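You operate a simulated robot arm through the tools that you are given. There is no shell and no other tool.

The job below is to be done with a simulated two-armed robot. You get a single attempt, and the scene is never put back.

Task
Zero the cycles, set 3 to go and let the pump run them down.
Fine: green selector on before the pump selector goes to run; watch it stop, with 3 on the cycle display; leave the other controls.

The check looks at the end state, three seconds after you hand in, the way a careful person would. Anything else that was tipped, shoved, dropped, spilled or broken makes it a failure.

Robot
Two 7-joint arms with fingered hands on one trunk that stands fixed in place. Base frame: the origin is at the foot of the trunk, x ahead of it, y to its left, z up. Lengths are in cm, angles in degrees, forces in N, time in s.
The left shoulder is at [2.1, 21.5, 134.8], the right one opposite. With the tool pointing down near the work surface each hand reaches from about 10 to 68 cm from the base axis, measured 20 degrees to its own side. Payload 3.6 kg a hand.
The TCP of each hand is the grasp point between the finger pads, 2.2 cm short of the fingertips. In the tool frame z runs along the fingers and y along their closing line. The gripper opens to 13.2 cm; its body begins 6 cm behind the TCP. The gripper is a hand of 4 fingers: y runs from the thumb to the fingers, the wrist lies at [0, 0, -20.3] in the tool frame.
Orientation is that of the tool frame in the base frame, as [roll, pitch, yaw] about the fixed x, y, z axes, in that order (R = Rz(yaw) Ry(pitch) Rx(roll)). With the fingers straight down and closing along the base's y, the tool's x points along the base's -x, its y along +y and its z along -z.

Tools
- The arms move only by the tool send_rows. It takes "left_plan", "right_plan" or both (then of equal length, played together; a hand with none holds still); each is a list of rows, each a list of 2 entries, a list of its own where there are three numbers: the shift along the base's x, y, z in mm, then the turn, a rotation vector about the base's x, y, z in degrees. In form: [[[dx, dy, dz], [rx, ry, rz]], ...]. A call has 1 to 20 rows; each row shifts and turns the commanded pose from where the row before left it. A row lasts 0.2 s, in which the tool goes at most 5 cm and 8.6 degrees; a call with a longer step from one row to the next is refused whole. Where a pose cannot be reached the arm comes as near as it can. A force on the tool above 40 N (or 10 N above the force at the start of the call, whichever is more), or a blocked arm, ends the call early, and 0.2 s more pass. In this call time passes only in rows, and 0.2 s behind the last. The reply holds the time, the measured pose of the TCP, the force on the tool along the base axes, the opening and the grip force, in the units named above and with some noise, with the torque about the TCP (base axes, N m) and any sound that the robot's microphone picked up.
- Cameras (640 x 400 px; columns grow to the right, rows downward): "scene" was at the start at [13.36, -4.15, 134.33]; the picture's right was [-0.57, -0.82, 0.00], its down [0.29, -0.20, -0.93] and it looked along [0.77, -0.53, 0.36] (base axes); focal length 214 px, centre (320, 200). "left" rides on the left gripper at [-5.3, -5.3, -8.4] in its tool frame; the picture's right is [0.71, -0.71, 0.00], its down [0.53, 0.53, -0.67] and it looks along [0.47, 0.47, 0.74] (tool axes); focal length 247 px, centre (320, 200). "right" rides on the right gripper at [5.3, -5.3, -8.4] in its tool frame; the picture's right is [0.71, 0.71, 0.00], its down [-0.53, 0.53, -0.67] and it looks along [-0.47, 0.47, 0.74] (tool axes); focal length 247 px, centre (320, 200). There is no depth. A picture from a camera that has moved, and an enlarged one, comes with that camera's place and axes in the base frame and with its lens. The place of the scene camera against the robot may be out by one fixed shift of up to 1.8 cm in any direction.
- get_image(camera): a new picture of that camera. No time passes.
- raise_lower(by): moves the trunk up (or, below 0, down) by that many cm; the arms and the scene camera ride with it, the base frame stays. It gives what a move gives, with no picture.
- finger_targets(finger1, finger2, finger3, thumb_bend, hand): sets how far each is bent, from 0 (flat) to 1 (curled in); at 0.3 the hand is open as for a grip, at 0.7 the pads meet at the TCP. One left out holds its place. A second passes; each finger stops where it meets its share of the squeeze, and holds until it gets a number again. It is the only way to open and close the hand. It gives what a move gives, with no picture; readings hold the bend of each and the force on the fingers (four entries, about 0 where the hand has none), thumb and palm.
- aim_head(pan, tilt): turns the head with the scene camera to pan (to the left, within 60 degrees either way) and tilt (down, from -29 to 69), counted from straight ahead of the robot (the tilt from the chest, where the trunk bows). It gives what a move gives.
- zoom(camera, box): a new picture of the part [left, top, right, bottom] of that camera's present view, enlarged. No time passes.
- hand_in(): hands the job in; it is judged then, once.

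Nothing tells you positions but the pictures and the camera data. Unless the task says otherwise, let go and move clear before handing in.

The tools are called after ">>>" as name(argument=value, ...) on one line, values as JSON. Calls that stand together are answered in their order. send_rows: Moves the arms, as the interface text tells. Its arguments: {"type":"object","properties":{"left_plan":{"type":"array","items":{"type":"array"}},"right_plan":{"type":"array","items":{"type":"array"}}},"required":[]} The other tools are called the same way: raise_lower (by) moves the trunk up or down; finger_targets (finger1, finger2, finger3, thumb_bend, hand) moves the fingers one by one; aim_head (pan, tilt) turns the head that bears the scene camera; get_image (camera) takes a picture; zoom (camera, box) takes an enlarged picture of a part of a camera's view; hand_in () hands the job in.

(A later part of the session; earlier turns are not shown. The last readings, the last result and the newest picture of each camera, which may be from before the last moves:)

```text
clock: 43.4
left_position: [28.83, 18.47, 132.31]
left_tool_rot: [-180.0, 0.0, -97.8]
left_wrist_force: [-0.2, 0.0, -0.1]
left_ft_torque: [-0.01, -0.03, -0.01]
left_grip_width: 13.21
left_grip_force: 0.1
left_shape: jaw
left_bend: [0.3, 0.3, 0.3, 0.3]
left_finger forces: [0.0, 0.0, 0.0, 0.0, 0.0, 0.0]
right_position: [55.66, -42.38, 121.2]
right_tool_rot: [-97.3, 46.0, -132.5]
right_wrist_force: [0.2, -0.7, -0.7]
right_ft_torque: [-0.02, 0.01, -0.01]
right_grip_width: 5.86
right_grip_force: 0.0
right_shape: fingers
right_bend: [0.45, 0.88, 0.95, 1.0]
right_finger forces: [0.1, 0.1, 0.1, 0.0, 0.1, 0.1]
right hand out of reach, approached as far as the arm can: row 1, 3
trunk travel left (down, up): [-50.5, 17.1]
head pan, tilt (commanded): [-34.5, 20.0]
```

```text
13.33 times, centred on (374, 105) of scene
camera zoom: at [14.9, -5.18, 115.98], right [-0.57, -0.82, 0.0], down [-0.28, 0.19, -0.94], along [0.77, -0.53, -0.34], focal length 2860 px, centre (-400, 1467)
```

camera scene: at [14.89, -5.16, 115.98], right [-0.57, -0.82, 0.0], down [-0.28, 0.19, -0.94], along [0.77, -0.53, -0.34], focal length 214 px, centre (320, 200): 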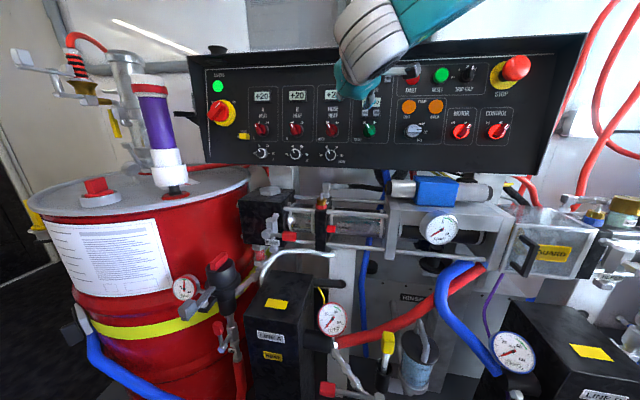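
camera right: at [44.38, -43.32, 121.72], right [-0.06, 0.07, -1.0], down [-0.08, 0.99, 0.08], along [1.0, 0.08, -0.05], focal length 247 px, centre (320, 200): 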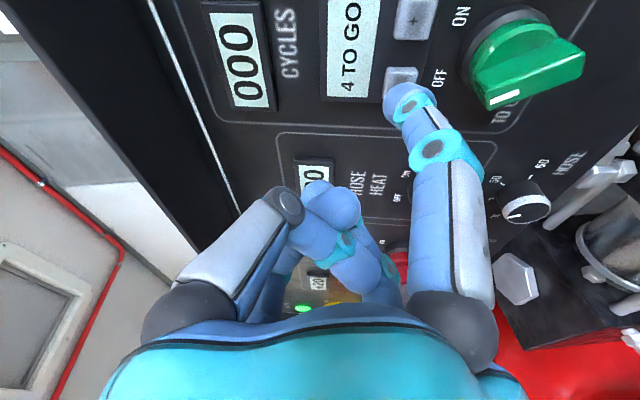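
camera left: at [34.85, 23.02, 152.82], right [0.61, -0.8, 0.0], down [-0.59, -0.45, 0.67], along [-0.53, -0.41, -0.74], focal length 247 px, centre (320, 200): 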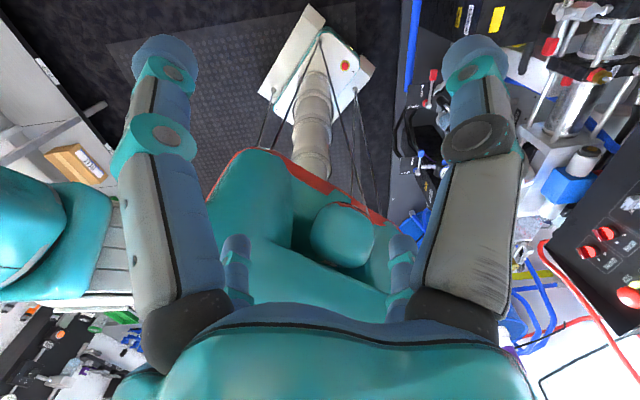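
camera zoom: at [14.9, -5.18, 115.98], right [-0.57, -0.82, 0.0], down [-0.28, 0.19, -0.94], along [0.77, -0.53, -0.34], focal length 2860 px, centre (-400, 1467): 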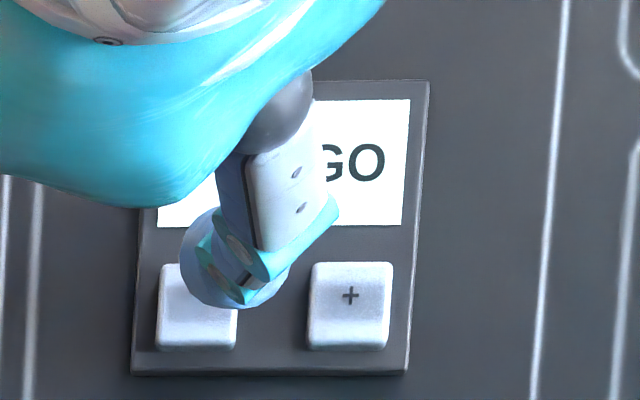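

The tip needs about 0.6 cm to the panel's left and 0.2 cm down. I make that small correction without advancing.

>>> send_rows(right_plan=[[[2, 2.2, -1], [0, 0, 0]], [[1.8, 2.2, -1], [0, 0, 0]]])

>>> zoom(camera="right", box=[320, 0, 512, 120])

>>> zoom(camera="scene", box=[350, 90, 398, 120])

```text
clock: 44.0
left_position: [28.85, 18.48, 132.47]
left_tool_rot: [-179.9, 0.0, -98.0]
left_wrist_force: [0.5, 0.6, 0.0]
left_ft_torque: [0.01, 0.03, 0.02]
left_grip_width: 13.2
left_grip_force: 0.1
left_shape: jaw
left_bend: [0.3, 0.3, 0.3, 0.3]
left_finger forces: [0.0, 0.0, 0.1, 0.1, 0.0, 0.0]
right_position: [55.55, -42.32, 121.24]
right_tool_rot: [-97.3, 46.0, -132.5]
right_wrist_force: [-0.4, 0.5, 0.4]
right_ft_torque: [0.01, 0.01, -0.02]
right_grip_width: 5.86
right_grip_force: 0.0
right_shape: fingers
right_bend: [0.45, 0.88, 0.95, 1.0]
right_finger forces: [0.0, 0.0, 0.0, 0.0, 0.1, 0.0]
right hand out of reach, approached as far as the arm can: row 1
trunk travel left (down, up): [-50.5, 17.1]
head pan, tilt (commanded): [-34.5, 20.0]
```

```text
3.33 times, centred on (416, 60) of right
camera zoom: at [44.38, -43.25, 121.85], right [-0.06, 0.07, -1.0], down [-0.08, 0.99, 0.07], along [1.0, 0.08, -0.05], focal length 823 px, centre (0, 667)
```

zoom: 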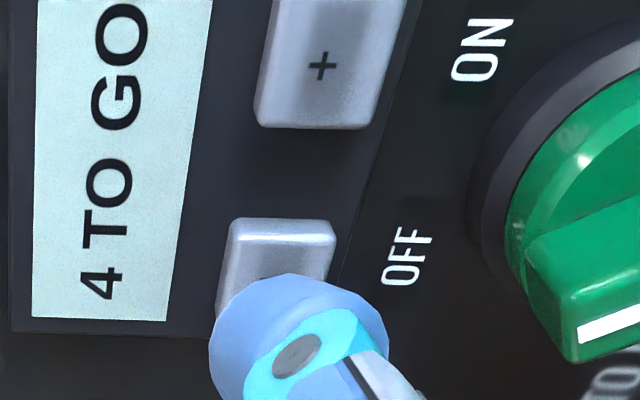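

```text
13.33 times, centred on (374, 105) of scene
camera zoom: at [14.89, -5.16, 115.98], right [-0.57, -0.82, 0.0], down [-0.28, 0.19, -0.94], along [0.77, -0.53, -0.34], focal length 2860 px, centre (-400, 1467)
```

zoom: 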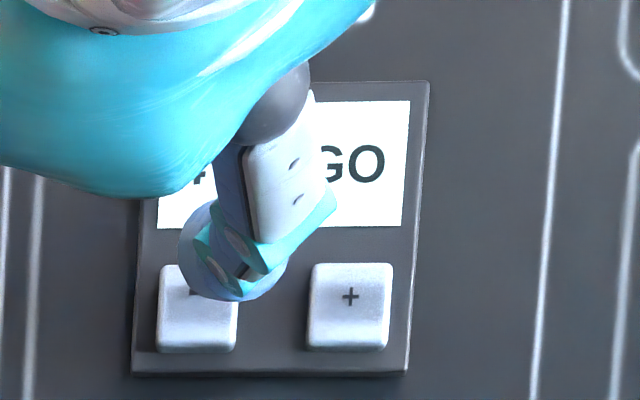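

The arm can't go further left/down in this roll at this trunk height. I retreat 8 cm while rolling back 30°, then lower the trunk another 8 cm.

>>> send_rows(right_plan=[[[-14, 13.7, 4.2], [0, 0, 0]], [[-14, 13.7, 4.2], [-5.24, 5.13, 1.56]], [[-14, 13.7, 4.2], [-5.24, 5.13, 1.56]], [[-14, 13.7, 4.2], [-5.24, 5.13, 1.56]], [[0, 0, 0], [-5.24, 5.13, 1.56]]])

>>> raise_lower(by=-8)

>>> get_image(camera="right")

>>> get_image(camera="scene")

```text
clock: 45.2
left_position: [28.87, 18.48, 132.28]
left_tool_rot: [180.0, -0.1, -97.8]
left_wrist_force: [-0.4, -1.1, 0.7]
left_ft_torque: [-0.02, 0.02, 0.02]
left_grip_width: 13.17
left_grip_force: 0.1
left_shape: jaw
left_bend: [0.3, 0.3, 0.3, 0.3]
left_finger forces: [0.0, 0.0, 0.1, 0.1, 0.1, 0.1]
right_position: [50.03, -36.77, 122.83]
right_tool_rot: [-99.7, 16.6, -127.4]
right_wrist_force: [0.0, 0.7, -0.5]
right_ft_torque: [0.02, 0.02, 0.02]
right_grip_width: 5.89
right_grip_force: 0.0
right_shape: fingers
right_bend: [0.45, 0.88, 0.95, 1.0]
right_finger forces: [0.1, 0.0, 0.0, 0.0, 0.0, 0.0]
trunk travel left (down, up): [-50.5, 17.1]
head pan, tilt (commanded): [-34.5, 20.0]
```

```text
clock: 46.4
left_position: [28.68, 18.47, 124.41]
left_tool_rot: [-179.8, -0.1, -98.0]
left_wrist_force: [-0.8, 0.2, 0.4]
left_ft_torque: [0.02, -0.01, 0.02]
left_grip_width: 13.17
left_grip_force: 0.0
left_shape: jaw
left_bend: [0.3, 0.3, 0.3, 0.3]
left_finger forces: [0.0, 0.0, 0.0, 0.0, 0.0, 0.0]
right_position: [50.11, -36.67, 114.76]
right_tool_rot: [-99.8, 16.8, -127.5]
right_wrist_force: [0.4, -0.2, 0.5]
right_ft_torque: [0.0, -0.02, 0.0]
right_grip_width: 5.86
right_grip_force: 0.0
right_shape: fingers
right_bend: [0.45, 0.88, 0.95, 1.0]
right_finger forces: [0.0, 0.0, 0.0, 0.0, 0.0, 0.1]
trunk travel left (down, up): [-42.5, 25.1]
head pan, tilt (commanded): [-34.5, 20.0]
```

```text
taken
camera right: at [39.99, -37.81, 119.75], right [-0.39, -0.3, -0.87], down [-0.22, 0.95, -0.24], along [0.9, 0.1, -0.43], focal length 247 px, centre (320, 200)
```

right: 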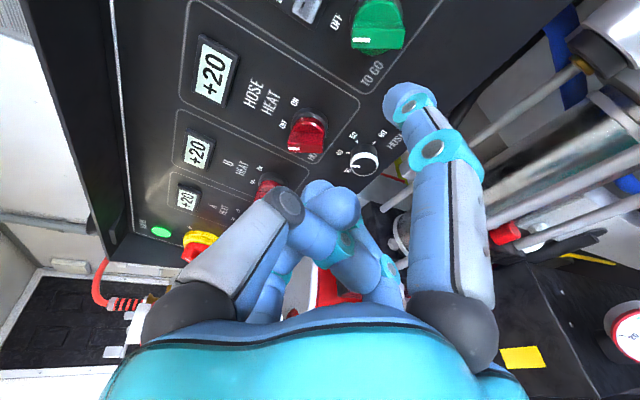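

```text
taken
camera scene: at [14.92, -5.16, 107.86], right [-0.57, -0.82, 0.0], down [-0.28, 0.19, -0.94], along [0.77, -0.53, -0.34], focal length 214 px, centre (320, 200)
```

scene: 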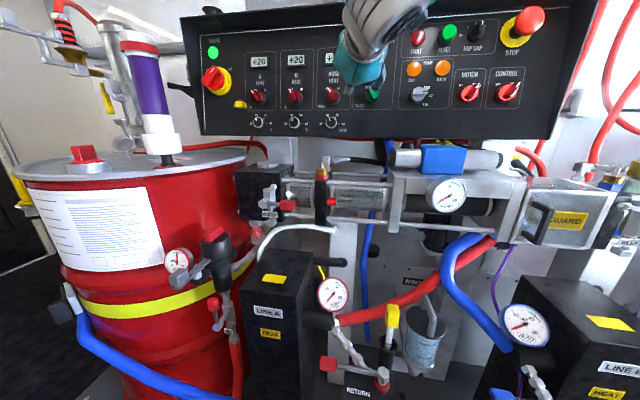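

Now the arm sits lower with more freedom. I bring the tip up 5.7 cm, left 1.6 cm, then forward 4.5 cm, stopping about 3.5 cm short of "-".

>>> send_rows(right_plan=[[[6.4, 1, 18.5], [0, 0, 0]], [[6.4, 1, 18.5], [0, 0, 0]], [[6.4, 1, 18.4], [0, 0, 0]], [[10.5, -10.3, -3.1], [0, 0, 0]], [[10.5, -10.3, -3.1], [0, 0, 0]], [[10.5, -10.3, -3.1], [0, 0, 0]]])

>>> get_image(camera="right")

>>> get_image(camera="scene")

```text
clock: 47.8
left_position: [28.87, 18.5, 124.41]
left_tool_rot: [-179.9, -0.1, -97.9]
left_wrist_force: [-1.0, 0.2, 0.8]
left_ft_torque: [-0.03, 0.01, 0.0]
left_grip_width: 13.19
left_grip_force: 0.2
left_shape: jaw
left_bend: [0.3, 0.3, 0.3, 0.3]
left_finger forces: [0.0, 0.0, 0.0, 0.0, 0.0, 0.1]
right_position: [55.38, -39.74, 119.36]
right_tool_rot: [-99.8, 16.6, -127.6]
right_wrist_force: [-0.6, -0.3, -0.1]
right_ft_torque: [0.02, -0.02, -0.01]
right_grip_width: 5.85
right_grip_force: 0.1
right_shape: fingers
right_bend: [0.45, 0.88, 0.95, 1.0]
right_finger forces: [0.0, 0.0, 0.1, 0.0, 0.1, 0.0]
trunk travel left (down, up): [-42.5, 25.1]
head pan, tilt (commanded): [-34.5, 20.0]
```

```text
taken
camera right: at [45.2, -40.69, 124.28], right [-0.39, -0.3, -0.87], down [-0.22, 0.95, -0.24], along [0.9, 0.1, -0.43], focal length 247 px, centre (320, 200)
```

right: 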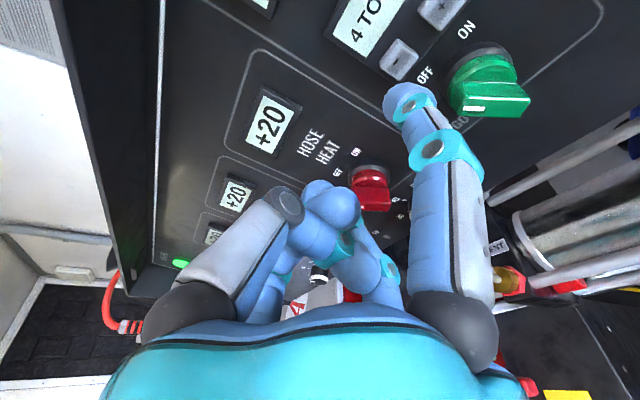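

```text
taken
camera scene: at [14.97, -5.18, 107.84], right [-0.57, -0.82, 0.0], down [-0.28, 0.19, -0.94], along [0.77, -0.53, -0.34], focal length 214 px, centre (320, 200)
```

scene: 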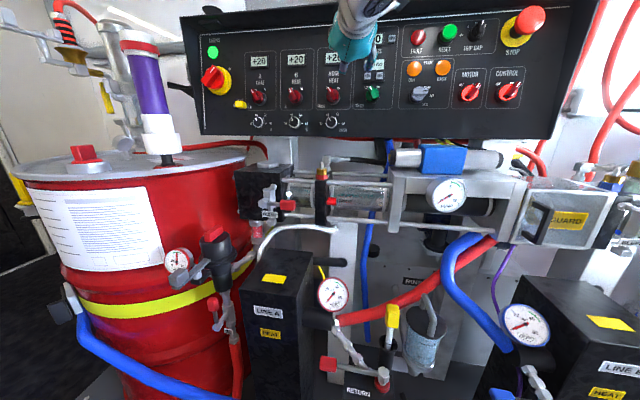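

Aligned: the "-" button shows where the tip should land within ~2 mm. I advance 2.6 cm along the normal with a slight downward correction.

>>> send_rows(right_plan=[[[9, -8.8, -3.4], [0, 0, 0]], [[9, -8.8, -3.4], [0, 0, 0]]])

>>> zoom(camera="right", box=[300, 0, 540, 150])

>>> zoom(camera="scene", box=[338, 50, 402, 90])

```text
clock: 48.4
left_position: [28.84, 18.51, 124.22]
left_tool_rot: [-179.9, -0.1, -98.0]
left_wrist_force: [0.4, 0.6, -0.4]
left_ft_torque: [0.0, -0.02, -0.01]
left_grip_width: 13.2
left_grip_force: 0.2
left_shape: jaw
left_bend: [0.3, 0.3, 0.3, 0.3]
left_finger forces: [0.0, 0.1, 0.1, 0.0, 0.0, 0.1]
right_position: [57.02, -41.26, 118.79]
right_tool_rot: [-99.8, 16.9, -127.6]
right_wrist_force: [0.1, -0.1, -0.1]
right_ft_torque: [0.01, 0.03, -0.02]
right_grip_width: 5.87
right_grip_force: 0.1
right_shape: fingers
right_bend: [0.45, 0.88, 0.95, 1.0]
right_finger forces: [0.0, 0.0, 0.0, 0.0, 0.0, 0.1]
trunk travel left (down, up): [-42.5, 25.1]
head pan, tilt (commanded): [-34.5, 20.0]
```

```text
2.67 times, centred on (420, 75) of right
camera zoom: at [46.94, -42.41, 123.66], right [-0.38, -0.3, -0.87], down [-0.22, 0.95, -0.24], along [0.9, 0.1, -0.43], focal length 659 px, centre (53, 533)
```

zoom: 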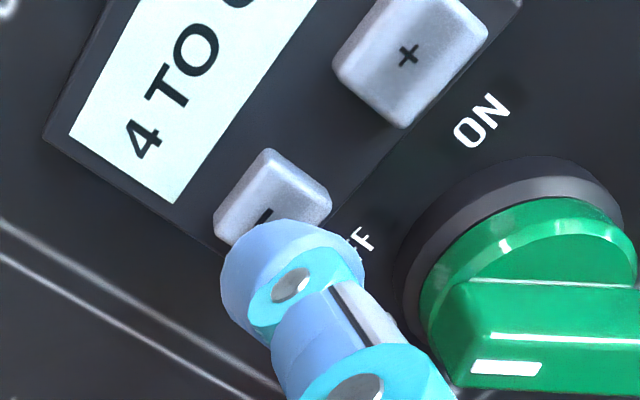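

```text
10.00 times, centred on (370, 70) of scene
camera zoom: at [14.95, -5.16, 107.84], right [-0.57, -0.82, 0.0], down [-0.28, 0.19, -0.94], along [0.77, -0.53, -0.34], focal length 2145 px, centre (-180, 1500)
```

zoom: 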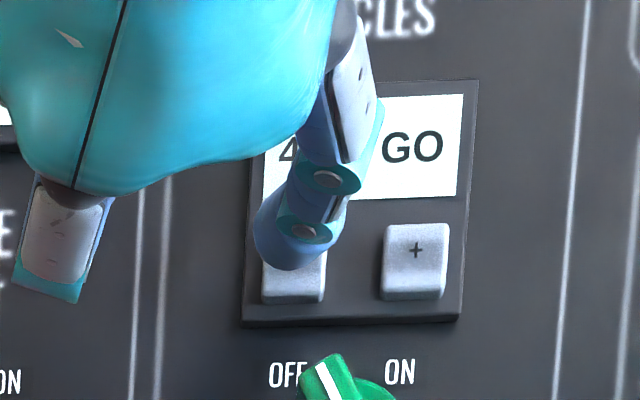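

The alignment on "-" is right; about 0.9 cm to contact. I advance 0.7 cm.

>>> send_rows(right_plan=[[[2.5, -2.4, -0.7], [0, 0, 0]], [[2.5, -2.4, -0.7], [0, 0, 0]]])

>>> zoom(camera="right", box=[300, 0, 540, 150])

```text
clock: 49.0
left_position: [28.77, 18.57, 124.32]
left_tool_rot: [-180.0, -0.1, -97.9]
left_wrist_force: [-0.6, 0.2, -0.7]
left_ft_torque: [0.03, 0.01, -0.01]
left_grip_width: 13.21
left_grip_force: 0.1
left_shape: jaw
left_bend: [0.3, 0.3, 0.3, 0.3]
left_finger forces: [0.0, 0.0, 0.0, 0.0, 0.0, 0.0]
right_position: [57.55, -41.8, 118.64]
right_tool_rot: [-99.8, 16.8, -127.6]
right_wrist_force: [0.8, -0.4, 0.3]
right_ft_torque: [0.0, 0.02, 0.0]
right_grip_width: 5.87
right_grip_force: 0.0
right_shape: fingers
right_bend: [0.45, 0.88, 0.95, 1.0]
right_finger forces: [0.1, 0.1, 0.0, 0.0, 0.0, 0.0]
trunk travel left (down, up): [-42.5, 25.1]
head pan, tilt (commanded): [-34.5, 20.0]
```

```text
2.67 times, centred on (420, 75) of right
camera zoom: at [47.46, -42.84, 123.53], right [-0.39, -0.3, -0.87], down [-0.22, 0.95, -0.24], along [0.9, 0.1, -0.43], focal length 659 px, centre (53, 533)
```

zoom: 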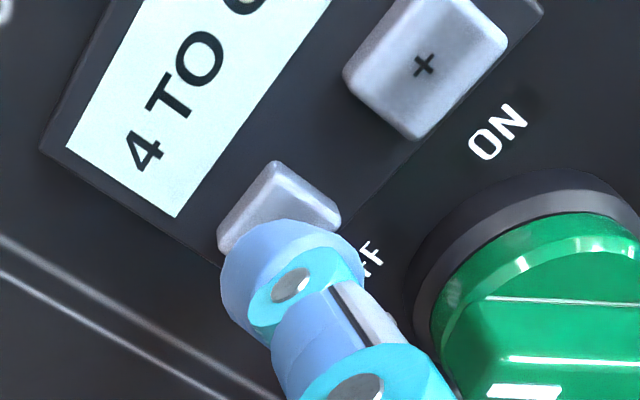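

Still no contact force. I go on in 2 mm steps and stop at the click.

>>> send_rows(right_plan=[[[1.5, -1.4, -0.4], [0, 0, 0]], [[1.5, -1.4, -0.4], [0, 0, 0]]])

>>> zoom(camera="right", box=[300, 0, 540, 150])

```text
clock: 49.5
left_position: [28.81, 18.49, 124.27]
left_tool_rot: [180.0, -0.1, -97.9]
left_wrist_force: [-0.9, 0.0, 0.0]
left_ft_torque: [0.03, -0.03, 0.03]
left_grip_width: 13.19
left_grip_force: 0.1
left_shape: jaw
left_bend: [0.3, 0.3, 0.3, 0.3]
left_finger forces: [0.0, 0.0, 0.0, 0.0, 0.1, 0.0]
right_position: [57.84, -42.03, 118.55]
right_tool_rot: [-99.8, 16.8, -127.5]
right_wrist_force: [-0.2, -0.1, -0.1]
right_ft_torque: [0.0, 0.01, 0.01]
right_grip_width: 5.88
right_grip_force: 0.5
right_shape: fingers
right_bend: [0.45, 0.88, 0.95, 1.0]
right_finger forces: [0.3, 0.1, 0.0, 0.1, 0.0, 0.0]
trunk travel left (down, up): [-42.5, 25.1]
head pan, tilt (commanded): [-34.5, 20.0]
```

```text
2.67 times, centred on (420, 75) of right
camera zoom: at [47.7, -43.07, 123.45], right [-0.39, -0.3, -0.87], down [-0.22, 0.95, -0.24], along [0.9, 0.1, -0.43], focal length 659 px, centre (53, 533)
```

zoom: 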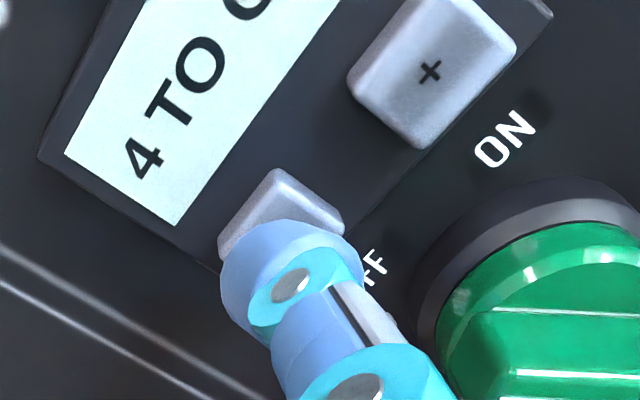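

Contact just begins (about 0.3–0.5 N). A further 2–3 mm should trip it.

>>> send_rows(right_plan=[[[1.2, -1.15, -0.35], [0, 0, 0]], [[1, -1, -0.3], [0, 0, 0]]])

>>> zoom(camera="right", box=[300, 0, 540, 150])

```text
clock: 50.1
left_position: [28.81, 18.53, 124.29]
left_tool_rot: [179.9, -0.1, -97.8]
left_wrist_force: [-0.4, -0.5, -0.9]
left_ft_torque: [-0.01, 0.01, 0.0]
left_grip_width: 13.18
left_grip_force: 0.1
left_shape: jaw
left_bend: [0.3, 0.3, 0.3, 0.3]
left_finger forces: [0.0, 0.0, 0.0, 0.0, 0.0, 0.0]
right_position: [58.14, -42.17, 118.56]
right_tool_rot: [-99.6, 16.8, -127.5]
right_wrist_force: [-1.5, 1.7, -1.0]
right_ft_torque: [-0.01, 0.04, -0.1]
right_grip_width: 5.88
right_grip_force: 1.1
right_shape: fingers
right_bend: [0.45, 0.88, 0.95, 1.0]
right_finger forces: [2.5, 0.0, 0.1, 0.1, 0.1, 0.0]
trunk travel left (down, up): [-42.5, 25.1]
head pan, tilt (commanded): [-34.5, 20.0]
heard: click
```

```text
2.67 times, centred on (420, 75) of right
camera zoom: at [47.91, -43.3, 123.4], right [-0.38, -0.3, -0.87], down [-0.22, 0.95, -0.24], along [0.9, 0.1, -0.43], focal length 659 px, centre (53, 533)
```

zoom: 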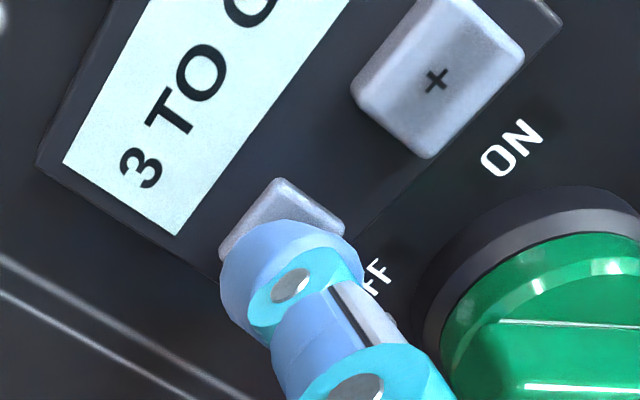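

The display now reads "3 TO GO" after a single click. I withdraw 8 cm and then roll to −90° for the upright camera view to work on the green selector.

>>> send_rows(right_plan=[[[-14, 13.7, 4.2], [0, 0, 0]], [[-14, 13.7, 4.2], [0, 0, 0]], [[-14, 13.7, 4.2], [0, 0, 0]], [[-14, 13.7, 4.2], [0, 0, 0]], [[-3, -3, -8], [-5.24, 5.13, 1.56]], [[-3, -3, -8], [-5.24, 5.13, 1.56]], [[-3, -3, -8], [-5.24, 5.13, 1.56]], [[-3, -3, -8], [-5.24, 5.13, 1.56]], [[-3, -3, -8], [-5.24, 5.13, 1.56]], [[-3, -3, -8], [-5.24, 5.13, 1.56]], [[-3, -3, -8], [-5.24, 5.13, 1.56]], [[0, 0, 0], [-5.24, 5.13, 1.56]]])

>>> get_image(camera="right")

>>> get_image(camera="scene")

```text
clock: 52.8
left_position: [28.89, 18.52, 124.23]
left_tool_rot: [180.0, -0.1, -98.0]
left_wrist_force: [-0.2, 0.5, -0.6]
left_ft_torque: [-0.03, 0.02, 0.0]
left_grip_width: 13.18
left_grip_force: 0.1
left_shape: jaw
left_bend: [0.3, 0.3, 0.3, 0.3]
left_finger forces: [0.0, 0.0, 0.0, 0.0, 0.1, 0.0]
right_position: [50.3, -38.81, 114.67]
right_tool_rot: [-115.2, -40.1, -110.1]
right_wrist_force: [-0.3, 0.0, -0.6]
right_ft_torque: [0.0, 0.03, 0.0]
right_grip_width: 5.87
right_grip_force: 0.1
right_shape: fingers
right_bend: [0.45, 0.88, 0.95, 1.0]
right_finger forces: [0.1, 0.1, 0.1, 0.1, 0.1, 0.1]
trunk travel left (down, up): [-42.5, 25.1]
head pan, tilt (commanded): [-34.5, 20.0]
```

```text
taken
camera right: at [45.77, -35.74, 124.39], right [-0.61, -0.79, -0.03], down [-0.68, 0.55, -0.49], along [0.4, -0.27, -0.87], focal length 247 px, centre (320, 200)
```

right: 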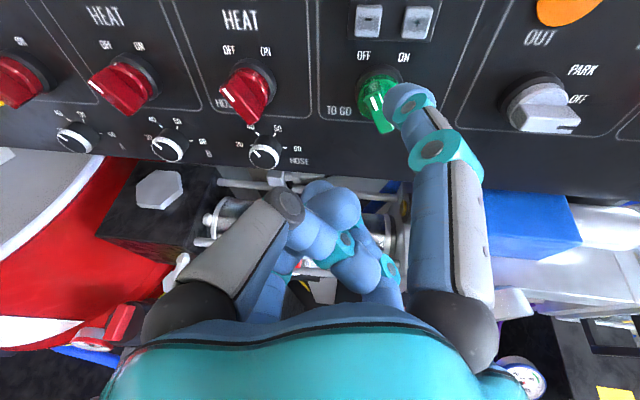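

```text
taken
camera scene: at [14.95, -5.16, 107.84], right [-0.57, -0.82, 0.0], down [-0.28, 0.19, -0.94], along [0.77, -0.53, -0.34], focal length 214 px, centre (320, 200)
```

scene: 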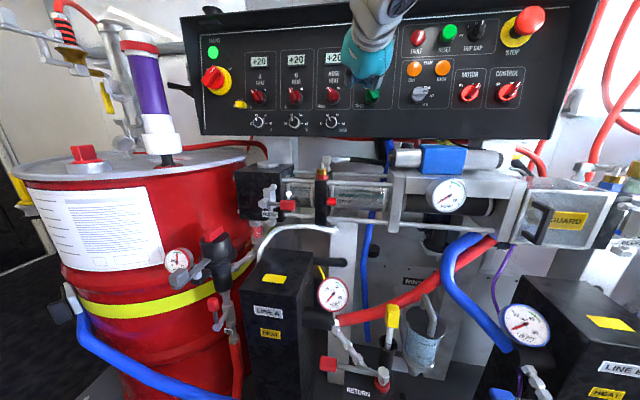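

Clear view of the green knob and pump knob from above. I zoom in to measure them.

>>> zoom(camera="right", box=[320, 0, 480, 150])

>>> zoom(camera="right", box=[480, 40, 640, 160])

>>> zoom(camera="scene", box=[350, 70, 446, 130])

```text
2.67 times, centred on (400, 75) of right
camera zoom: at [45.77, -35.74, 124.39], right [-0.61, -0.79, -0.03], down [-0.68, 0.55, -0.49], along [0.4, -0.27, -0.87], focal length 659 px, centre (107, 533)
```

zoom: 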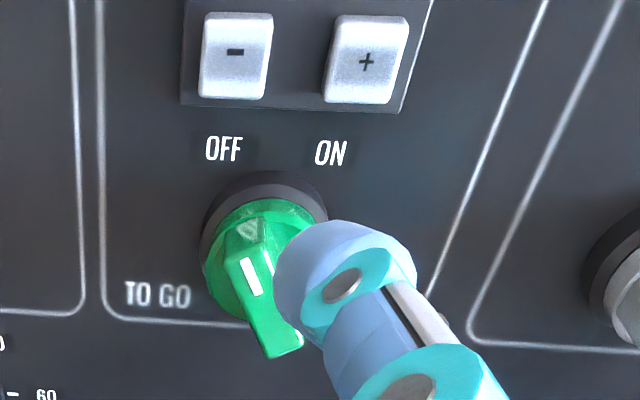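

```text
3.33 times, centred on (560, 100) of right
camera zoom: at [45.77, -35.74, 124.39], right [-0.61, -0.79, -0.03], down [-0.68, 0.55, -0.49], along [0.4, -0.27, -0.87], focal length 823 px, centre (-480, 533)
```

zoom: 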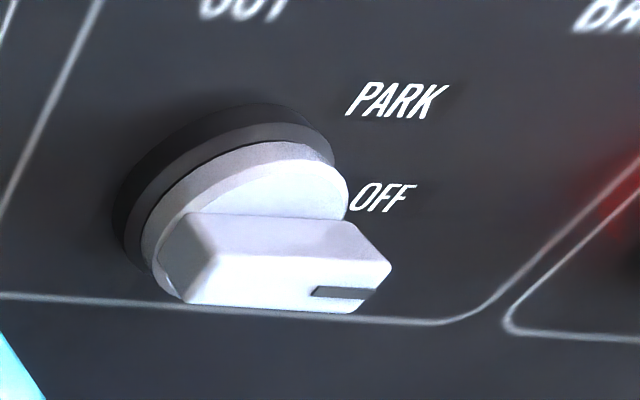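

```text
6.67 times, centred on (398, 100) of scene
camera zoom: at [14.95, -5.16, 107.84], right [-0.57, -0.82, 0.0], down [-0.28, 0.19, -0.94], along [0.77, -0.53, -0.34], focal length 1430 px, centre (-200, 867)
```

zoom: 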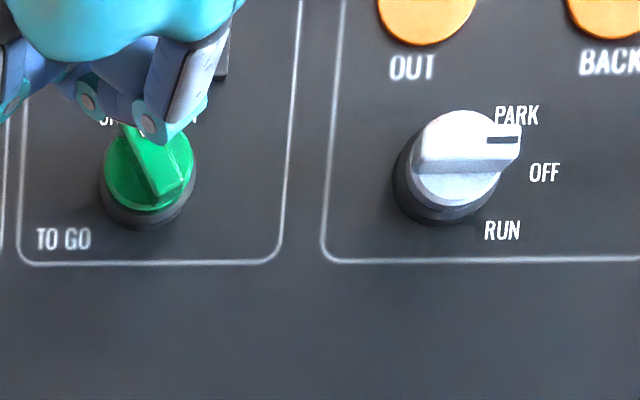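

The green bar stands about 4.3 cm off the panel, tilted ~22° left of vertical. I'll put the finger tip to the right of the bar's lower end, then push it leftward (clockwise). First I pre-position the tip beside the knob, still in front of it.

>>> send_rows(right_plan=[[[-0.6, -9.8, -13.5], [0, 0, 0]], [[-0.6, -9.8, -13.5], [0, 0, 0]], [[-0.7, -9.7, -13.4], [0, 0, 0]]])

>>> zoom(camera="right", box=[280, 0, 520, 150])

>>> zoom(camera="scene", box=[334, 60, 430, 120])

```text
clock: 53.5
left_position: [28.91, 18.48, 124.32]
left_tool_rot: [-180.0, 0.1, -97.9]
left_wrist_force: [0.8, 0.2, 0.2]
left_ft_torque: [0.02, 0.0, 0.01]
left_grip_width: 13.19
left_grip_force: 0.1
left_shape: jaw
left_bend: [0.3, 0.3, 0.3, 0.3]
left_finger forces: [0.0, 0.0, 0.0, 0.0, 0.0, 0.0]
right_position: [50.2, -41.85, 110.55]
right_tool_rot: [-115.2, -40.0, -110.2]
right_wrist_force: [-0.4, 0.7, 0.3]
right_ft_torque: [0.01, 0.01, 0.01]
right_grip_width: 5.87
right_grip_force: 0.0
right_shape: fingers
right_bend: [0.45, 0.88, 0.95, 1.0]
right_finger forces: [0.1, 0.0, 0.0, 0.0, 0.1, 0.0]
trunk travel left (down, up): [-42.5, 25.1]
head pan, tilt (commanded): [-34.5, 20.0]
```

```text
2.67 times, centred on (400, 75) of right
camera zoom: at [45.53, -38.71, 120.45], right [-0.61, -0.79, -0.04], down [-0.68, 0.55, -0.49], along [0.4, -0.27, -0.87], focal length 659 px, centre (107, 533)
```

zoom: 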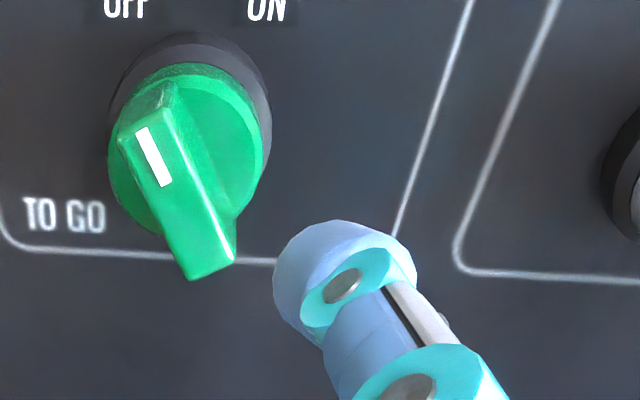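

```text
6.67 times, centred on (382, 90) of scene
camera zoom: at [14.95, -5.18, 107.84], right [-0.57, -0.82, 0.0], down [-0.28, 0.19, -0.94], along [0.77, -0.53, -0.34], focal length 1430 px, centre (-93, 933)
```

zoom: 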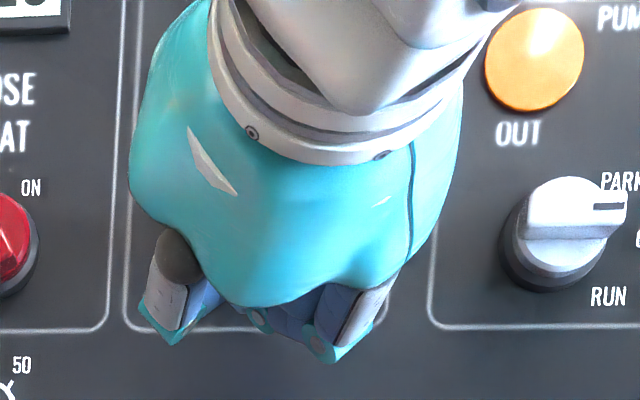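

The geometry checks out: bar at −30°, tip to its right. I move in to overlap the bar by about a centimetre in depth, still not touching.

>>> send_rows(right_plan=[[[7.6, -5.8, 0.5], [0, 0, 0]], [[7.6, -5.8, 0.5], [0, 0, 0]]])

>>> zoom(camera="right", box=[280, 0, 520, 150])

```text
clock: 54.1
left_position: [28.89, 18.52, 124.22]
left_tool_rot: [-180.0, -0.2, -98.0]
left_wrist_force: [0.6, 0.4, -0.2]
left_ft_torque: [0.03, -0.04, 0.01]
left_grip_width: 13.21
left_grip_force: 0.1
left_shape: jaw
left_bend: [0.3, 0.3, 0.3, 0.3]
left_finger forces: [0.0, 0.0, 0.1, 0.0, 0.1, 0.0]
right_position: [51.75, -42.89, 110.73]
right_tool_rot: [-115.1, -40.1, -110.3]
right_wrist_force: [0.0, -0.4, -1.3]
right_ft_torque: [0.02, 0.02, -0.01]
right_grip_width: 5.89
right_grip_force: 0.2
right_shape: fingers
right_bend: [0.45, 0.88, 0.95, 1.0]
right_finger forces: [0.1, 0.1, 0.0, 0.0, 0.0, 0.1]
trunk travel left (down, up): [-42.5, 25.1]
head pan, tilt (commanded): [-34.5, 20.0]
```

```text
2.67 times, centred on (400, 75) of right
camera zoom: at [47.13, -39.86, 120.54], right [-0.61, -0.79, -0.04], down [-0.68, 0.55, -0.49], along [0.4, -0.27, -0.87], focal length 659 px, centre (107, 533)
```

zoom: 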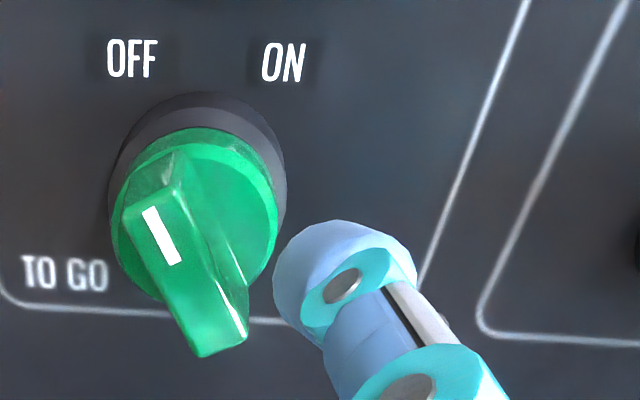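

The tip is beside the bar with clearance. I begin the pushing arc with the first three small steps and check the force.

>>> send_rows(right_plan=[[[1.5, 2.4, -2.8], [0, 0, 0]], [[0, 0.9, -3.0], [0, 0, 0]], [[0.4, 1.3, -3.0], [0, 0, 0]]])

>>> zoom(camera="right", box=[280, 0, 520, 150])

```text
clock: 55.0
left_position: [28.85, 18.55, 124.34]
left_tool_rot: [180.0, -0.1, -97.9]
left_wrist_force: [-0.1, -1.2, 0.5]
left_ft_torque: [0.0, 0.04, -0.06]
left_grip_width: 13.17
left_grip_force: 0.0
left_shape: jaw
left_bend: [0.3, 0.3, 0.3, 0.3]
left_finger forces: [0.0, 0.0, 0.0, 0.0, 0.0, 0.1]
right_position: [51.95, -42.46, 109.77]
right_tool_rot: [-115.1, -40.0, -110.2]
right_wrist_force: [-0.4, 0.4, 0.0]
right_ft_torque: [0.0, -0.01, -0.02]
right_grip_width: 5.88
right_grip_force: 0.7
right_shape: fingers
right_bend: [0.45, 0.88, 0.95, 1.0]
right_finger forces: [0.2, 0.1, 0.0, 0.0, 0.0, 0.1]
trunk travel left (down, up): [-42.5, 25.1]
head pan, tilt (commanded): [-34.5, 20.0]
```

```text
2.67 times, centred on (400, 75) of right
camera zoom: at [47.31, -39.38, 119.71], right [-0.61, -0.79, -0.04], down [-0.68, 0.55, -0.49], along [0.4, -0.27, -0.87], focal length 659 px, centre (107, 533)
```

zoom: 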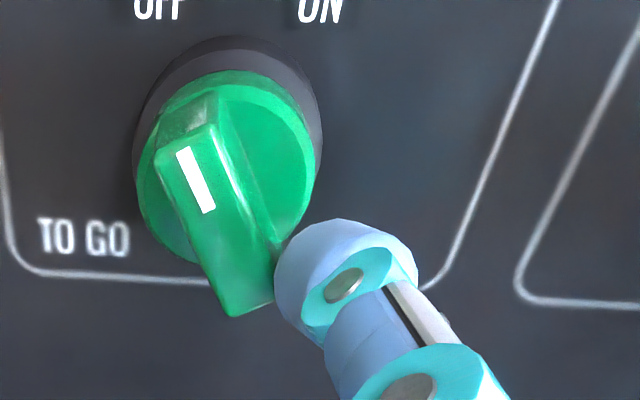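

Contact is only just starting, close to the bar's end. I shift slightly up along the bar for a better hold and push the first ~20°.

>>> send_rows(right_plan=[[[-1.1, -2.0, 3.1], [0, 0, 0]], [[0.7, 0, 2.5], [0, 0, 0]], [[2.4, 2.9, -1.5], [0, 0, 0]], [[0.3, 1.1, -2.5], [0, 0, 0]], [[0.7, 1.4, -2.4], [0, 0, 0]]])

>>> zoom(camera="right", box=[280, 0, 520, 150])

```text
clock: 56.1
left_position: [28.79, 18.46, 124.37]
left_tool_rot: [179.9, 0.0, -97.9]
left_wrist_force: [0.2, 0.1, -0.2]
left_ft_torque: [-0.01, -0.01, 0.02]
left_grip_width: 13.18
left_grip_force: 0.1
left_shape: jaw
left_bend: [0.3, 0.3, 0.3, 0.3]
left_finger forces: [0.0, 0.1, 0.1, 0.1, 0.0, 0.0]
right_position: [52.16, -42.07, 109.69]
right_tool_rot: [-115.1, -40.0, -110.3]
right_wrist_force: [-0.7, -0.7, 1.6]
right_ft_torque: [-0.09, -0.06, -0.05]
right_grip_width: 6.04
right_grip_force: 0.4
right_shape: fingers
right_bend: [0.43, 0.88, 0.95, 1.0]
right_finger forces: [1.5, 0.0, 0.0, 0.1, 0.0, 0.0]
trunk travel left (down, up): [-42.5, 25.1]
head pan, tilt (commanded): [-34.5, 20.0]
```

```text
2.67 times, centred on (400, 75) of right
camera zoom: at [47.59, -39.04, 119.56], right [-0.61, -0.79, -0.04], down [-0.68, 0.55, -0.49], along [0.4, -0.27, -0.87], focal length 659 px, centre (107, 533)
```

zoom: 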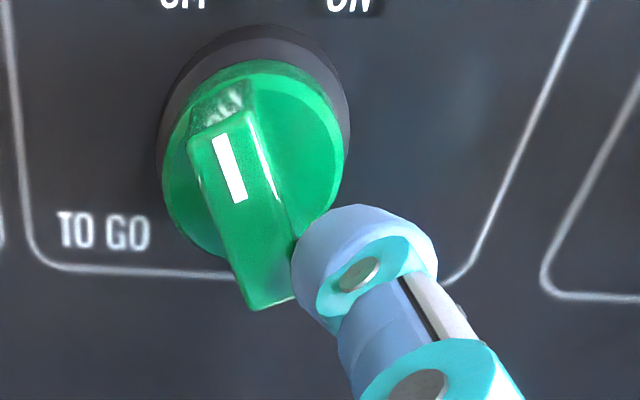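

The bar is turning with little force. I continue the arc.

>>> send_rows(right_plan=[[[1, 1.6, -2.0], [0, 0, 0]], [[1.3, 1.8, -1.7], [0, 0, 0]], [[1.5, 1.9, -1.3], [0, 0, 0]]])

>>> zoom(camera="right", box=[280, 0, 520, 150])

```text
clock: 57.0
left_position: [28.7, 18.65, 124.31]
left_tool_rot: [-180.0, -0.2, -97.9]
left_wrist_force: [0.7, 0.4, 0.1]
left_ft_torque: [0.01, 0.01, 0.07]
left_grip_width: 13.21
left_grip_force: 0.0
left_shape: jaw
left_bend: [0.3, 0.3, 0.3, 0.3]
left_finger forces: [0.0, 0.1, 0.0, 0.0, 0.0, 0.1]
right_position: [52.58, -41.7, 109.17]
right_tool_rot: [-115.1, -40.1, -110.4]
right_wrist_force: [-2.5, -1.0, 1.6]
right_ft_torque: [-0.06, -0.09, -0.17]
right_grip_width: 6.1
right_grip_force: 2.0
right_shape: fingers
right_bend: [0.43, 0.88, 0.95, 1.0]
right_finger forces: [3.0, 0.0, 0.0, 0.1, 0.1, 0.0]
trunk travel left (down, up): [-42.5, 25.1]
head pan, tilt (commanded): [-34.5, 20.0]
```

```text
2.67 times, centred on (400, 75) of right
camera zoom: at [47.92, -38.54, 119.04], right [-0.61, -0.79, -0.04], down [-0.68, 0.55, -0.49], along [0.4, -0.27, -0.87], focal length 659 px, centre (107, 533)
```

zoom: 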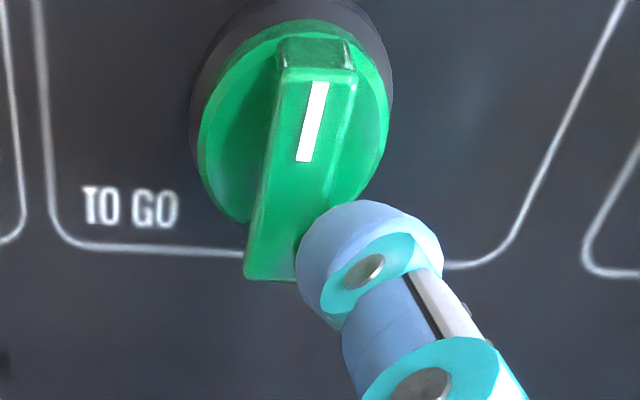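

The bar has passed vertical (about +12°). I continue pushing to the left.

>>> send_rows(right_plan=[[[1.7, 2.0, -0.9], [0, 0, 0]], [[1.9, 2.0, -0.3], [0, 0, 0]]])

>>> zoom(camera="right", box=[280, 0, 520, 150])

```text
clock: 57.5
left_position: [28.65, 18.52, 124.34]
left_tool_rot: [179.9, -0.1, -97.8]
left_wrist_force: [-1.2, 0.6, -0.5]
left_ft_torque: [0.0, -0.01, -0.01]
left_grip_width: 13.17
left_grip_force: 0.1
left_shape: jaw
left_bend: [0.3, 0.3, 0.3, 0.3]
left_finger forces: [0.1, 0.0, 0.0, 0.0, 0.0, 0.1]
right_position: [52.79, -41.26, 108.88]
right_tool_rot: [-115.1, -40.0, -110.3]
right_wrist_force: [-3.8, 0.0, -1.0]
right_ft_torque: [0.0, -0.1, -0.21]
right_grip_width: 6.09
right_grip_force: 2.3
right_shape: fingers
right_bend: [0.43, 0.88, 0.95, 1.0]
right_finger forces: [4.2, 0.1, 0.0, 0.1, 0.0, 0.0]
trunk travel left (down, up): [-42.5, 25.1]
head pan, tilt (commanded): [-34.5, 20.0]
```

```text
2.67 times, centred on (400, 75) of right
camera zoom: at [48.25, -38.15, 118.92], right [-0.61, -0.79, -0.04], down [-0.68, 0.55, -0.49], along [0.4, -0.27, -0.87], focal length 659 px, centre (107, 533)
```

zoom: 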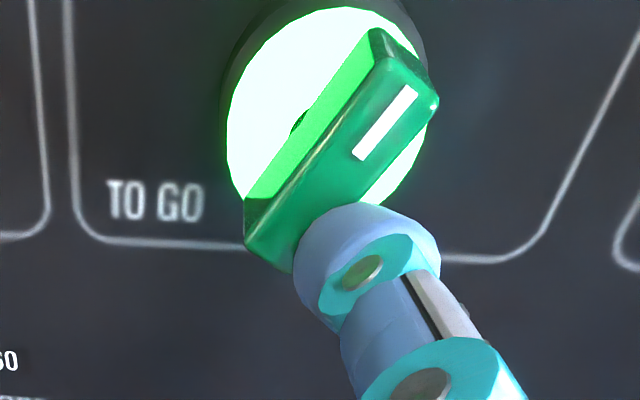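

The green selector is lit and sits at ON. I release sideways a little and withdraw straight out, then view the panel.

>>> send_rows(right_plan=[[[-3.2, -2.4, -2.9], [0, 0, 0]], [[-10, 9.8, 3.0], [0, 0, 0]], [[-14, 13.7, 4.2], [0, 0, 0]], [[-14, 13.7, 4.2], [0, 0, 0]]])

>>> get_image(camera="right")

>>> zoom(camera="scene", box=[300, 20, 540, 140])

```text
clock: 58.5
left_position: [28.7, 18.58, 124.26]
left_tool_rot: [180.0, -0.1, -97.8]
left_wrist_force: [0.3, -0.3, -0.6]
left_ft_torque: [-0.02, -0.03, -0.02]
left_grip_width: 13.19
left_grip_force: 0.1
left_shape: jaw
left_bend: [0.3, 0.3, 0.3, 0.3]
left_finger forces: [0.0, 0.0, 0.2, 0.1, 0.0, 0.0]
right_position: [48.75, -37.62, 109.91]
right_tool_rot: [-114.9, -40.0, -110.3]
right_wrist_force: [0.4, -0.1, -0.3]
right_ft_torque: [-0.02, 0.01, 0.02]
right_grip_width: 5.89
right_grip_force: 0.1
right_shape: fingers
right_bend: [0.45, 0.88, 0.95, 1.0]
right_finger forces: [0.0, 0.1, 0.0, 0.1, 0.0, 0.1]
trunk travel left (down, up): [-42.5, 25.1]
head pan, tilt (commanded): [-34.5, 20.0]
```

```text
taken
camera right: at [44.2, -34.58, 119.8], right [-0.61, -0.79, -0.04], down [-0.68, 0.55, -0.49], along [0.4, -0.27, -0.87], focal length 247 px, centre (320, 200)
```

right: 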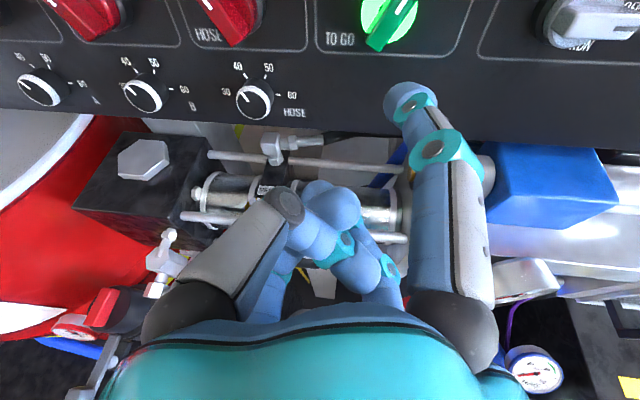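

```text
2.67 times, centred on (420, 80) of scene
camera zoom: at [14.93, -5.15, 107.85], right [-0.57, -0.82, 0.0], down [-0.28, 0.19, -0.94], along [0.77, -0.53, -0.34], focal length 572 px, centre (53, 520)
```

zoom: 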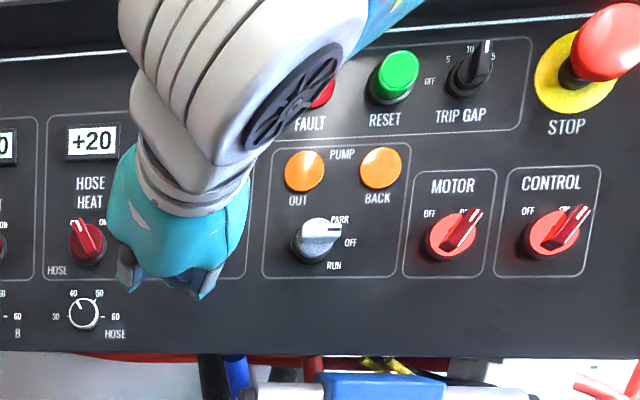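

Green is lit at ON and the pump selector is still at OFF. Next I move the hand right so finger 1 can come above the right end of the pump selector's bar.

>>> send_rows(right_plan=[[[-13, -19.7, 6.8], [0, 0, 0]], [[-13, -19.7, 6.8], [0, 0, 0]], [[-13, -19.7, 6.8], [0, 0, 0]], [[-13, -19.7, 6.8], [0, 0, 0]], [[-13, -19.7, 6.7], [0, 0, 0]]])

>>> get_image(camera="right")

>>> zoom(camera="scene", box=[300, 20, 540, 140])

```text
clock: 59.8
left_position: [28.72, 18.38, 124.31]
left_tool_rot: [180.0, 0.0, -97.9]
left_wrist_force: [-0.2, -0.2, 0.3]
left_ft_torque: [0.0, 0.01, 0.03]
left_grip_width: 13.16
left_grip_force: 0.0
left_shape: jaw
left_bend: [0.3, 0.3, 0.3, 0.3]
left_finger forces: [0.0, 0.0, 0.0, 0.0, 0.1, 0.0]
right_position: [42.42, -47.6, 113.25]
right_tool_rot: [-115.1, -40.0, -110.2]
right_wrist_force: [-0.6, 0.4, 0.3]
right_ft_torque: [0.01, 0.0, 0.0]
right_grip_width: 5.89
right_grip_force: 0.0
right_shape: fingers
right_bend: [0.45, 0.88, 0.95, 1.0]
right_finger forces: [0.1, 0.0, 0.0, 0.0, 0.2, 0.0]
trunk travel left (down, up): [-42.5, 25.1]
head pan, tilt (commanded): [-34.5, 20.0]
```

```text
taken
camera right: at [37.84, -44.63, 123.19], right [-0.61, -0.79, -0.04], down [-0.68, 0.55, -0.49], along [0.4, -0.27, -0.87], focal length 247 px, centre (320, 200)
```

right: 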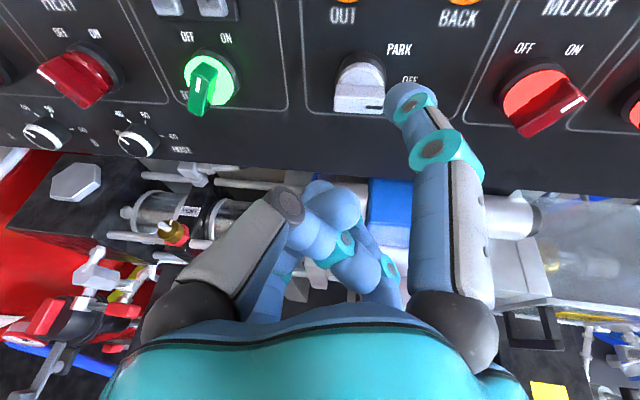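

```text
2.67 times, centred on (420, 80) of scene
camera zoom: at [14.88, -5.23, 107.85], right [-0.57, -0.82, 0.0], down [-0.28, 0.19, -0.94], along [0.77, -0.53, -0.34], focal length 572 px, centre (53, 520)
```

zoom: 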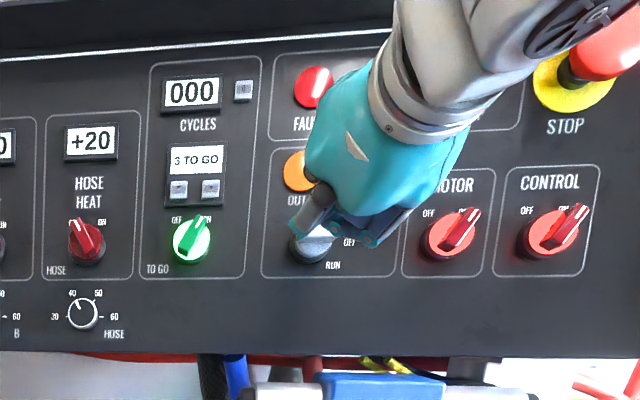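

The scene camera confirms 000, 3 TO GO, and green lit at ON. I zoom on the pump selector for measuring.

>>> zoom(camera="right", box=[300, 10, 492, 130])

```text
3.33 times, centred on (396, 70) of right
camera zoom: at [37.84, -44.63, 123.19], right [-0.61, -0.79, -0.04], down [-0.68, 0.55, -0.49], along [0.4, -0.27, -0.87], focal length 823 px, centre (67, 633)
```

zoom: 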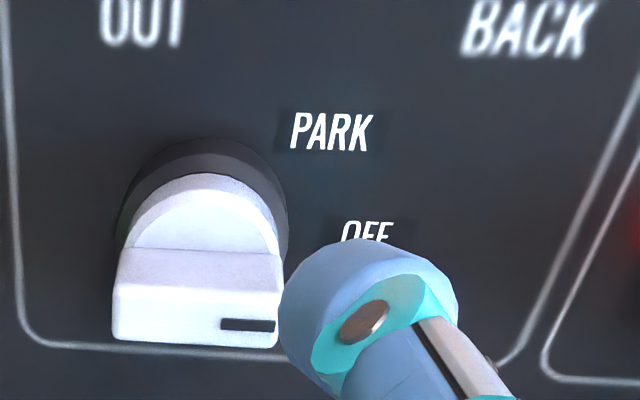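

The pump bar's axis is near [49.1, −56.65, 112.3], bar horizontal, ~4.5 cm tall. I now insert the tip above the right end of the bar without touching it.

>>> send_rows(right_plan=[[[9.7, -7.9, -2.3], [0, 0, 0]], [[9.7, -7.9, -2.3], [0, 0, 0]], [[9.7, -7.9, -2.3], [0, 0, 0]]])

>>> zoom(camera="right", box=[280, 0, 520, 150])

>>> zoom(camera="scene", box=[380, 60, 476, 120])

```text
clock: 60.5
left_position: [28.66, 18.45, 124.34]
left_tool_rot: [-179.9, -0.2, -97.8]
left_wrist_force: [-0.2, 0.7, -1.9]
left_ft_torque: [0.0, -0.01, 0.05]
left_grip_width: 13.19
left_grip_force: 0.0
left_shape: jaw
left_bend: [0.3, 0.3, 0.3, 0.3]
left_finger forces: [0.0, 0.1, 0.1, 0.0, 0.1, 0.0]
right_position: [45.19, -49.98, 112.69]
right_tool_rot: [-115.1, -40.0, -110.2]
right_wrist_force: [0.1, 0.2, -0.1]
right_ft_torque: [0.03, 0.01, -0.03]
right_grip_width: 5.9
right_grip_force: 0.0
right_shape: fingers
right_bend: [0.45, 0.88, 0.95, 1.0]
right_finger forces: [0.0, 0.0, 0.0, 0.1, 0.0, 0.1]
trunk travel left (down, up): [-42.5, 25.1]
head pan, tilt (commanded): [-34.5, 20.0]
```

```text
2.67 times, centred on (400, 75) of right
camera zoom: at [40.68, -46.94, 122.53], right [-0.61, -0.79, -0.04], down [-0.68, 0.55, -0.49], along [0.4, -0.27, -0.87], focal length 659 px, centre (107, 533)
```

zoom: 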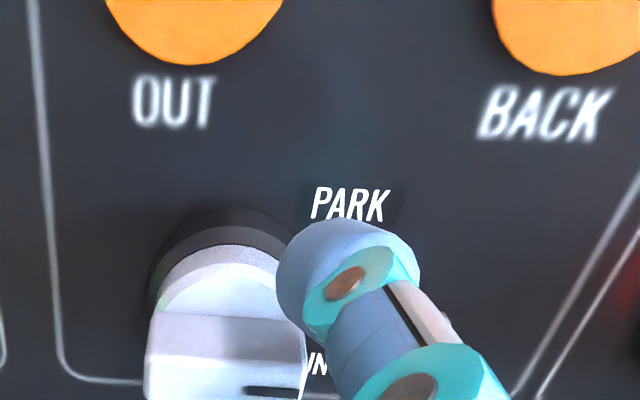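

```text
6.67 times, centred on (428, 90) of scene
camera zoom: at [14.94, -5.17, 107.84], right [-0.57, -0.82, 0.0], down [-0.28, 0.19, -0.94], along [0.77, -0.53, -0.34], focal length 1430 px, centre (-400, 933)
```

zoom: 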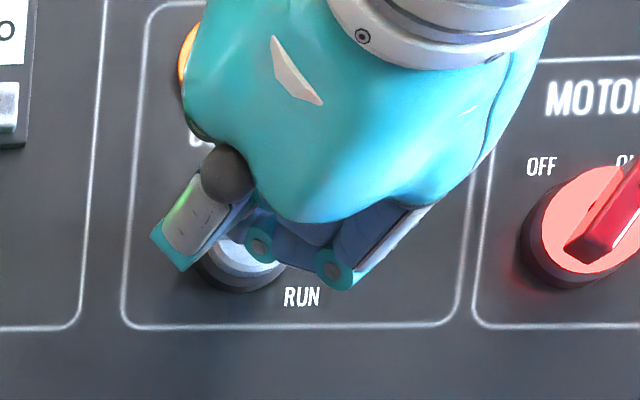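

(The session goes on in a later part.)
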